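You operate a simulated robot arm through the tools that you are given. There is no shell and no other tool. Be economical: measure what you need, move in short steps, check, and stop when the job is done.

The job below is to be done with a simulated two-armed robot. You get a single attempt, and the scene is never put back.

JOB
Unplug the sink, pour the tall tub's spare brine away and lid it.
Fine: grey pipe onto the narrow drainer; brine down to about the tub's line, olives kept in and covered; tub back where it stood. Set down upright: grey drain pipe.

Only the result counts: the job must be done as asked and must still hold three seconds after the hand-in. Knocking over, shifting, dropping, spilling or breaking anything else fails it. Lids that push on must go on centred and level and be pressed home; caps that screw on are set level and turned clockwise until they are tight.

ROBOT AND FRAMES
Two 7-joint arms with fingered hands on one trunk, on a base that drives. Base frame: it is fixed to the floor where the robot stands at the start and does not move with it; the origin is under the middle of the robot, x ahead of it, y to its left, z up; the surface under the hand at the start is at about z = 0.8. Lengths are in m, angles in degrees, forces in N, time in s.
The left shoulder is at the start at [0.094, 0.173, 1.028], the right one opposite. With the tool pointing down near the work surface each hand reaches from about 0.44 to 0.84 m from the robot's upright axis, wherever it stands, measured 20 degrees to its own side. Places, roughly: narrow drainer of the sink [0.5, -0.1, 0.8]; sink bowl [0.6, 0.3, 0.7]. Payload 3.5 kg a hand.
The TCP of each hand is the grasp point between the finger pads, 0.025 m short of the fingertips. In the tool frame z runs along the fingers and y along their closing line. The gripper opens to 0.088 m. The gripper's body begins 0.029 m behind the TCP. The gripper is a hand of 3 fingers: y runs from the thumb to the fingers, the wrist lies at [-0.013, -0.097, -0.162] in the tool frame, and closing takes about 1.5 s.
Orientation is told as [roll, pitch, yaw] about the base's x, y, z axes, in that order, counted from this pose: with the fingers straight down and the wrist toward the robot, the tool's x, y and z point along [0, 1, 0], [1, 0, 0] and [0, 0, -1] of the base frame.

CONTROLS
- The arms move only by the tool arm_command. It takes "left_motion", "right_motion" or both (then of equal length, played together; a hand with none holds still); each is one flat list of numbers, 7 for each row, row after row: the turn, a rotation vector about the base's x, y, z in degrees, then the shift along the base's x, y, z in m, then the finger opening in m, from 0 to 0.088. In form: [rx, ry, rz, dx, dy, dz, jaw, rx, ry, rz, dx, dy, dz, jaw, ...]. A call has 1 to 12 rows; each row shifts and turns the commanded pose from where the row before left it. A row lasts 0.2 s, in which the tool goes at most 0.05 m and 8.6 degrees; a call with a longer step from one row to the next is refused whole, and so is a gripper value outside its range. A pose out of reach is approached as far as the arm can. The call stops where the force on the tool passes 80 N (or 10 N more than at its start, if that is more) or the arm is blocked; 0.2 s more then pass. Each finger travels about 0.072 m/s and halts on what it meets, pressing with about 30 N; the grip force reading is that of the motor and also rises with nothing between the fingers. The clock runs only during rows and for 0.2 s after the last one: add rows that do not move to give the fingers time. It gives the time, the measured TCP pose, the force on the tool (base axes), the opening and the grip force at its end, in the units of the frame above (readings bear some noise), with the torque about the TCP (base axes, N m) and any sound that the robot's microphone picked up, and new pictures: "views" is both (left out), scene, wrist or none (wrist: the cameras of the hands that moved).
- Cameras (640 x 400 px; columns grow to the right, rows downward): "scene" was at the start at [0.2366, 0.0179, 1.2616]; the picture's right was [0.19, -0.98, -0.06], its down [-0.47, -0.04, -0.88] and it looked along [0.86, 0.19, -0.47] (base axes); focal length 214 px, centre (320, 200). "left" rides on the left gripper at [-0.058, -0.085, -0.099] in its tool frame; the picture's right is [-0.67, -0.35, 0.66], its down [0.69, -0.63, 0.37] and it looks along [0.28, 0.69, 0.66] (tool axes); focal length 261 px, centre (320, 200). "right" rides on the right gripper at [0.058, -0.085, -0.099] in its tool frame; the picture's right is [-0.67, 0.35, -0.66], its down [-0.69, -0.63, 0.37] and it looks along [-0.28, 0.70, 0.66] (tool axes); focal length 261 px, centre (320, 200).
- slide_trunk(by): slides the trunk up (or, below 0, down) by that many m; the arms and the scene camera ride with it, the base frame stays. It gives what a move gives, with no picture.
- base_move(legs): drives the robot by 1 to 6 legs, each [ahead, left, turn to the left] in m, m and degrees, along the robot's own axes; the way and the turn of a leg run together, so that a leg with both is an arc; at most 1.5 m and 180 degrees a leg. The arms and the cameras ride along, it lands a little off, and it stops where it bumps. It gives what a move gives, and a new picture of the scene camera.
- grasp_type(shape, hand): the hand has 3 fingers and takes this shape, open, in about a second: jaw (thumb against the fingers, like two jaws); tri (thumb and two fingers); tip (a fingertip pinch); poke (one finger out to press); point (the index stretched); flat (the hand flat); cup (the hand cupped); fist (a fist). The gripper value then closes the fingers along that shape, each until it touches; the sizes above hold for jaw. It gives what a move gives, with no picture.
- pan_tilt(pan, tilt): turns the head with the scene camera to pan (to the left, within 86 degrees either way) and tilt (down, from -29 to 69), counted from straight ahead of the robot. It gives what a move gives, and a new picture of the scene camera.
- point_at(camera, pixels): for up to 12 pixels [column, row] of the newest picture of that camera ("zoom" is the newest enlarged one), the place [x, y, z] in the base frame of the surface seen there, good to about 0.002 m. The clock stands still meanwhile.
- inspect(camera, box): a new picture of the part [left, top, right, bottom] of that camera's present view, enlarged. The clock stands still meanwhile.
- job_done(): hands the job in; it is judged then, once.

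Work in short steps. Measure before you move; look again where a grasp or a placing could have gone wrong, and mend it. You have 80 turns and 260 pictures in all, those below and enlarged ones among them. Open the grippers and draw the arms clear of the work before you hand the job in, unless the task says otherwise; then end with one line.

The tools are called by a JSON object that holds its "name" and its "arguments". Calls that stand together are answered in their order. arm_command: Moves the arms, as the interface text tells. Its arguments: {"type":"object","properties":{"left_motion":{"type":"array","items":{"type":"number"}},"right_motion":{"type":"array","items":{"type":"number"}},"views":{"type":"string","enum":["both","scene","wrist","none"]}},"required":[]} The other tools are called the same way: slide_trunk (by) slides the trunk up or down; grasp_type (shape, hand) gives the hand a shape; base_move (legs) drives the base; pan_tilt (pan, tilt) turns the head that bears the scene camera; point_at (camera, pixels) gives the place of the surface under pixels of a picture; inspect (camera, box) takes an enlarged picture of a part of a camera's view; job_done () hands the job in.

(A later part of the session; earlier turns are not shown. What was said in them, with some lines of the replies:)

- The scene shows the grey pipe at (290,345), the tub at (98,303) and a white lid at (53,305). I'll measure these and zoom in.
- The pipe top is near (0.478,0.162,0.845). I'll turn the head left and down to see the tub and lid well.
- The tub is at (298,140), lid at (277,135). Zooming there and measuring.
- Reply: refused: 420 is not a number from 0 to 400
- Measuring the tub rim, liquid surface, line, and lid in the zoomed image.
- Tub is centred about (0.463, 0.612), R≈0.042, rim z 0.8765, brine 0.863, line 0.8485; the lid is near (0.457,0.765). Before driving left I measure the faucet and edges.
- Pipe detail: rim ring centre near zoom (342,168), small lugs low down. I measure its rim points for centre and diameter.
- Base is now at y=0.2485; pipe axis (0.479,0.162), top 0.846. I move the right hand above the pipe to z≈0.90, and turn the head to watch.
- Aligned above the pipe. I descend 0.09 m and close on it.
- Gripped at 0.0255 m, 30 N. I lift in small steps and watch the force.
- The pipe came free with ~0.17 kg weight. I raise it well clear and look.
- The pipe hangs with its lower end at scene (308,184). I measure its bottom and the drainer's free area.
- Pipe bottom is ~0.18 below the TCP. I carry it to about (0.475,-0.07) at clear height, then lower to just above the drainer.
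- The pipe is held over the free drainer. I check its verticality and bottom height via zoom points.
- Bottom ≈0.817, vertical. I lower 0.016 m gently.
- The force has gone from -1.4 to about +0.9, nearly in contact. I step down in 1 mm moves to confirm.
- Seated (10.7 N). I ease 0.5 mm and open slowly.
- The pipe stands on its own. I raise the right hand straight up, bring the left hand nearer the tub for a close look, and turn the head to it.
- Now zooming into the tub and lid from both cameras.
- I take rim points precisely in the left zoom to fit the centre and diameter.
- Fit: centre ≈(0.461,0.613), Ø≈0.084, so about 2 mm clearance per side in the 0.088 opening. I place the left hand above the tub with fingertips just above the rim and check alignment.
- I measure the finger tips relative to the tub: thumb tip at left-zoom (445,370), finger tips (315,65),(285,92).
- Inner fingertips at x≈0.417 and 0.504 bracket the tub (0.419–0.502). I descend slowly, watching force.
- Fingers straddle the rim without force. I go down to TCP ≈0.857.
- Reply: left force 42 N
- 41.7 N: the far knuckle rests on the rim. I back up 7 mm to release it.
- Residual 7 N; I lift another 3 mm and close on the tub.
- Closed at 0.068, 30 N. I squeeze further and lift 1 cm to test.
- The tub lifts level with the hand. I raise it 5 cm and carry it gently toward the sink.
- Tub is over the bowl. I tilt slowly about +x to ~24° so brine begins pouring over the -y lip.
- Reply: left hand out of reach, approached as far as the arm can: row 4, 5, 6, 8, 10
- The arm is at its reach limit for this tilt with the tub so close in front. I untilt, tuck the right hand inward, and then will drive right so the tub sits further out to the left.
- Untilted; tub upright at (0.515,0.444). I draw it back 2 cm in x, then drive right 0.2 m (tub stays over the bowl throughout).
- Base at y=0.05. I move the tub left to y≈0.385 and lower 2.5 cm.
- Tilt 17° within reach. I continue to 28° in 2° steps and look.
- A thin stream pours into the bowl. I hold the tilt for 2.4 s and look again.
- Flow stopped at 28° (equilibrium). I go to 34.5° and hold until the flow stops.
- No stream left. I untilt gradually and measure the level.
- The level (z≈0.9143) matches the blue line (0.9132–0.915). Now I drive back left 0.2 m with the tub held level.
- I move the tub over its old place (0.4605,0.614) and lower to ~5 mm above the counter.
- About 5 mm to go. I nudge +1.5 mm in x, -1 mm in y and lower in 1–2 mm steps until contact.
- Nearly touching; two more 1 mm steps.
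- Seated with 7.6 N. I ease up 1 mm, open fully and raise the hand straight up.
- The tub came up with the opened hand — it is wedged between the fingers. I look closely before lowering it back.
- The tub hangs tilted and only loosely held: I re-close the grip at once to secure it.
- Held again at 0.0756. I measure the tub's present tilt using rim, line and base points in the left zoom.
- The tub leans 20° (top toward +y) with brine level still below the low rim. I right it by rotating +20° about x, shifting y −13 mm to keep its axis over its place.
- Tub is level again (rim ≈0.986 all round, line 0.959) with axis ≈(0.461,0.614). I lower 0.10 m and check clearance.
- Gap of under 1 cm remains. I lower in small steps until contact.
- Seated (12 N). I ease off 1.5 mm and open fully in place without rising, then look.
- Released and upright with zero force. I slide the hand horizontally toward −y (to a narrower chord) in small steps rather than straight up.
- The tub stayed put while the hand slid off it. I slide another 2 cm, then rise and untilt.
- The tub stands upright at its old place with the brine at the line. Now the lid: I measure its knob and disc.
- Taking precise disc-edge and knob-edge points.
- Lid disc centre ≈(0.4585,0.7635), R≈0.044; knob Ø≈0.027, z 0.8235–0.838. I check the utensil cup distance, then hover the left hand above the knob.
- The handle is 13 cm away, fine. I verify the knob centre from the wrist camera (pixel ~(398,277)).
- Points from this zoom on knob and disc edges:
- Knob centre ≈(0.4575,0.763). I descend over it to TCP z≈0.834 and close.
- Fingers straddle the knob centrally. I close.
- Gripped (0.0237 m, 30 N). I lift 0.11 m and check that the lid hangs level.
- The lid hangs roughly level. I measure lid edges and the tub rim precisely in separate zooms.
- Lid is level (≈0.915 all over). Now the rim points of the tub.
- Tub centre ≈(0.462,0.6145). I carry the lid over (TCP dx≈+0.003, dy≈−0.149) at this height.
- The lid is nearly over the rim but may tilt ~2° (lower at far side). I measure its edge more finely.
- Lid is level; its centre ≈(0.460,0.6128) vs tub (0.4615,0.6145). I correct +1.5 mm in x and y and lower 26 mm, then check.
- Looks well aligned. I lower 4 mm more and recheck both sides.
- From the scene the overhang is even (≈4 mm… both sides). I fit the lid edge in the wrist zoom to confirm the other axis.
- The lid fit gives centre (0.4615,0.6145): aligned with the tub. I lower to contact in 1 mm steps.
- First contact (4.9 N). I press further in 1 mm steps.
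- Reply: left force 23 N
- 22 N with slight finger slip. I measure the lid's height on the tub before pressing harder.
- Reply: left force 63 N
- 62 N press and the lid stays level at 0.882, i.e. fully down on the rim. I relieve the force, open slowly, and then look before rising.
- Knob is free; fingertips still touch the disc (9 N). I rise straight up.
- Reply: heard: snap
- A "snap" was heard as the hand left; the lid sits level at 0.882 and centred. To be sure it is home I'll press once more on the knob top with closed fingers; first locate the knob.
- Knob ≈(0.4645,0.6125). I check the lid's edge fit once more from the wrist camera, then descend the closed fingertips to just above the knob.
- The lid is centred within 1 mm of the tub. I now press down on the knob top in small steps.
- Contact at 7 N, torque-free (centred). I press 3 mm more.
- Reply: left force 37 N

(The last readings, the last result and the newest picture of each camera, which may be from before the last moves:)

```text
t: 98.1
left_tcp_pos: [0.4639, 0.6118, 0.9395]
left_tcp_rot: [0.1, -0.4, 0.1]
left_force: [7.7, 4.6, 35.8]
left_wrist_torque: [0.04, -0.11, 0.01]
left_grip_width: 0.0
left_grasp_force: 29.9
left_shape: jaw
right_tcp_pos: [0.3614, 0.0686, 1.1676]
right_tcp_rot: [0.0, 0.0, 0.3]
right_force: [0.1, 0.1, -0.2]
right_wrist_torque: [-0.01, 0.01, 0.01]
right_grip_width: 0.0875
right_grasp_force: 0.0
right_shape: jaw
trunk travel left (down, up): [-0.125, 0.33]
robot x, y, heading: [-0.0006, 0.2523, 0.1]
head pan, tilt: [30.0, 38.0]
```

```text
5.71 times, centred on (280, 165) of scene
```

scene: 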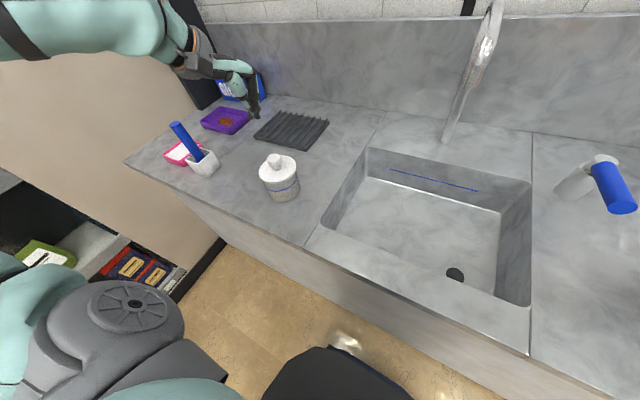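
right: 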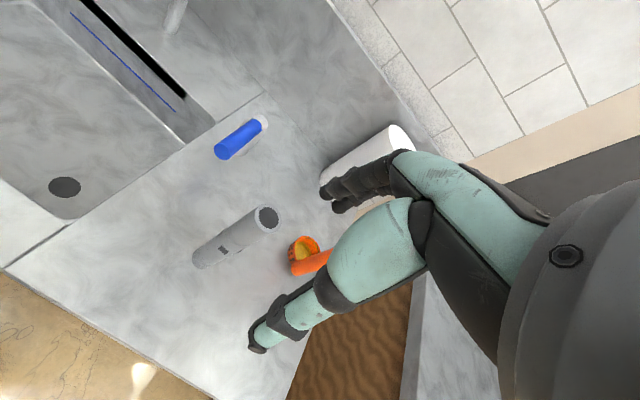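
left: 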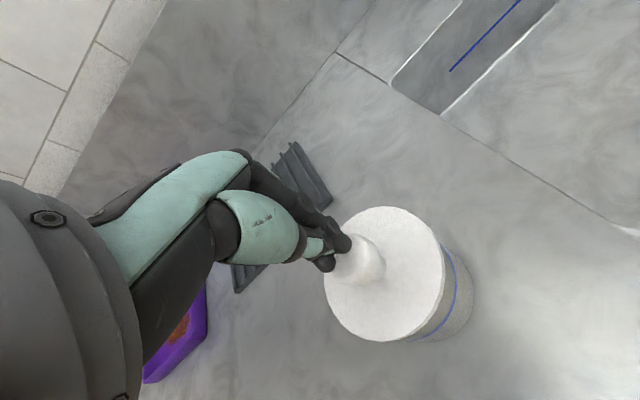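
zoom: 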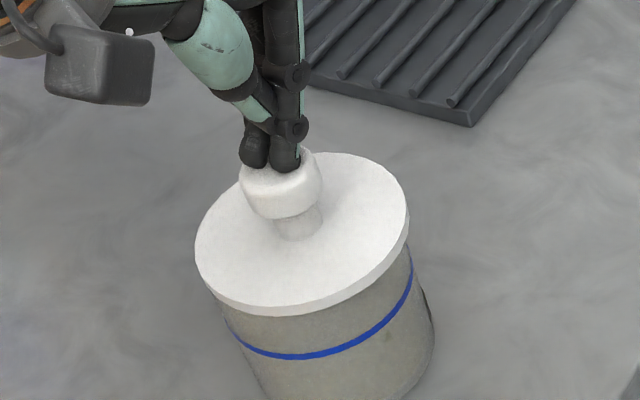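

36 N with no further movement: the lid is home. I rise straight, open, and draw the left hand clear, then check everything.

{"name": "arm_command", "arguments": {"left_motion": [0, 0, 0, 0, 0, 0.003, 0, 0, 0, 0, 0, 0, 0.01, 0, 0, 0, 0, 0, 0, 0.03, 0, 0, 0, 0, 0, 0, 0.045, 0, 0, 0, 0, 0, 0, 0.045, 0.03, 0, 0, 0, 0, 0, 0.045, 0.06, 0, 0, 0, -0.02, 0, 0.03, 0.088, 0, 0, 0, -0.03, 0, 0, 0.088, 0, 0, 0, -0.03, 0, 0, 0.088], "views": "scene"}}

{"name": "inspect", "arguments": {"camera": "scene", "box": [240, 140, 320, 210]}}

{"name": "pan_tilt", "arguments": {"pan": -10, "tilt": 35}}

```text
t: 100.1
left_tcp_pos: [0.3844, 0.6125, 1.1458]
left_tcp_rot: [0.0, 0.0, 0.2]
left_force: [0.3, -0.6, 0.1]
left_wrist_torque: [0.01, 0.0, -0.01]
left_grip_width: 0.0873
left_grasp_force: 0.0
left_shape: jaw
right_tcp_pos: [0.3627, 0.0706, 1.1656]
right_tcp_rot: [0.0, 0.1, 0.2]
right_force: [-0.9, -0.1, -0.1]
right_wrist_torque: [0.0, -0.03, 0.02]
right_grip_width: 0.0878
right_grasp_force: 0.0
right_shape: jaw
trunk travel left (down, up): [-0.125, 0.33]
robot x, y, heading: [-0.0, 0.251, 0.2]
head pan, tilt: [30.0, 38.0]
```

scene: 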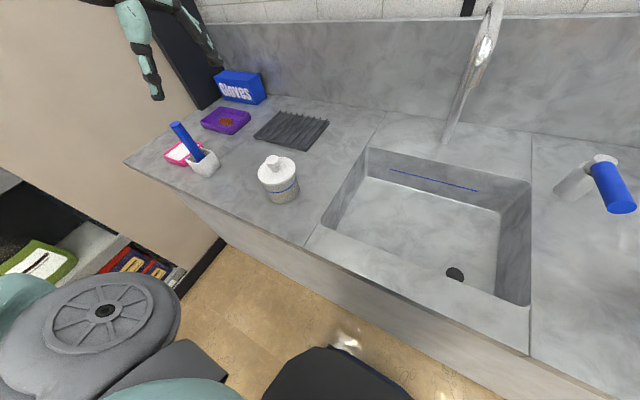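

```text
5.71 times, centred on (280, 175) of scene
```

zoom: 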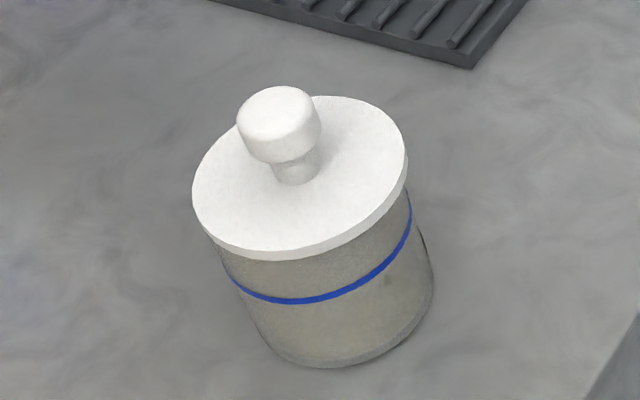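

```text
t: 101.2
left_tcp_pos: [0.3842, 0.6135, 1.146]
left_tcp_rot: [0.1, 0.0, 0.2]
left_force: [0.2, 0.6, 0.8]
left_wrist_torque: [0.02, 0.02, 0.0]
left_grip_width: 0.0876
left_grasp_force: 0.0
left_shape: jaw
right_tcp_pos: [0.3645, 0.0709, 1.1646]
right_tcp_rot: [0.1, 0.1, 0.2]
right_force: [-0.2, 0.7, -0.5]
right_wrist_torque: [0.0, 0.0, -0.02]
right_grip_width: 0.0877
right_grasp_force: 0.0
right_shape: jaw
trunk travel left (down, up): [-0.125, 0.33]
robot x, y, heading: [0.0025, 0.2568, -0.0]
head pan, tilt: [-10.0, 35.0]
```

scene: 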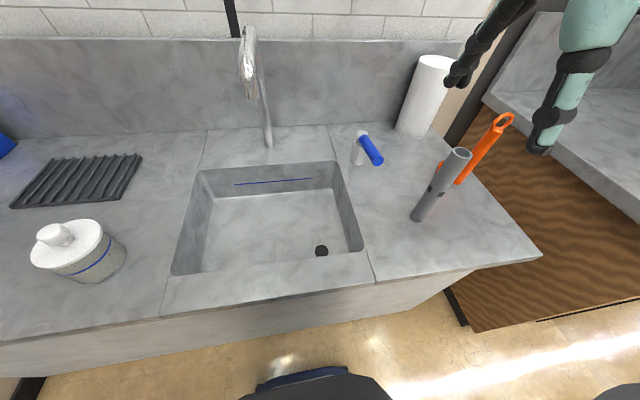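

The pipe stands upright on the drainer, the drain hole is open, and the tub is lidded, level and in its place. Both hands are open and clear, so I hand in.

{"name": "job_done", "arguments": {}}

```text
The job is handed in.
```

The job is handed in: the drain pipe stands upright on the narrow drainer, the brine is poured down to the tub's blue line, and the tub is back in its place with the lid pressed on level and centred.
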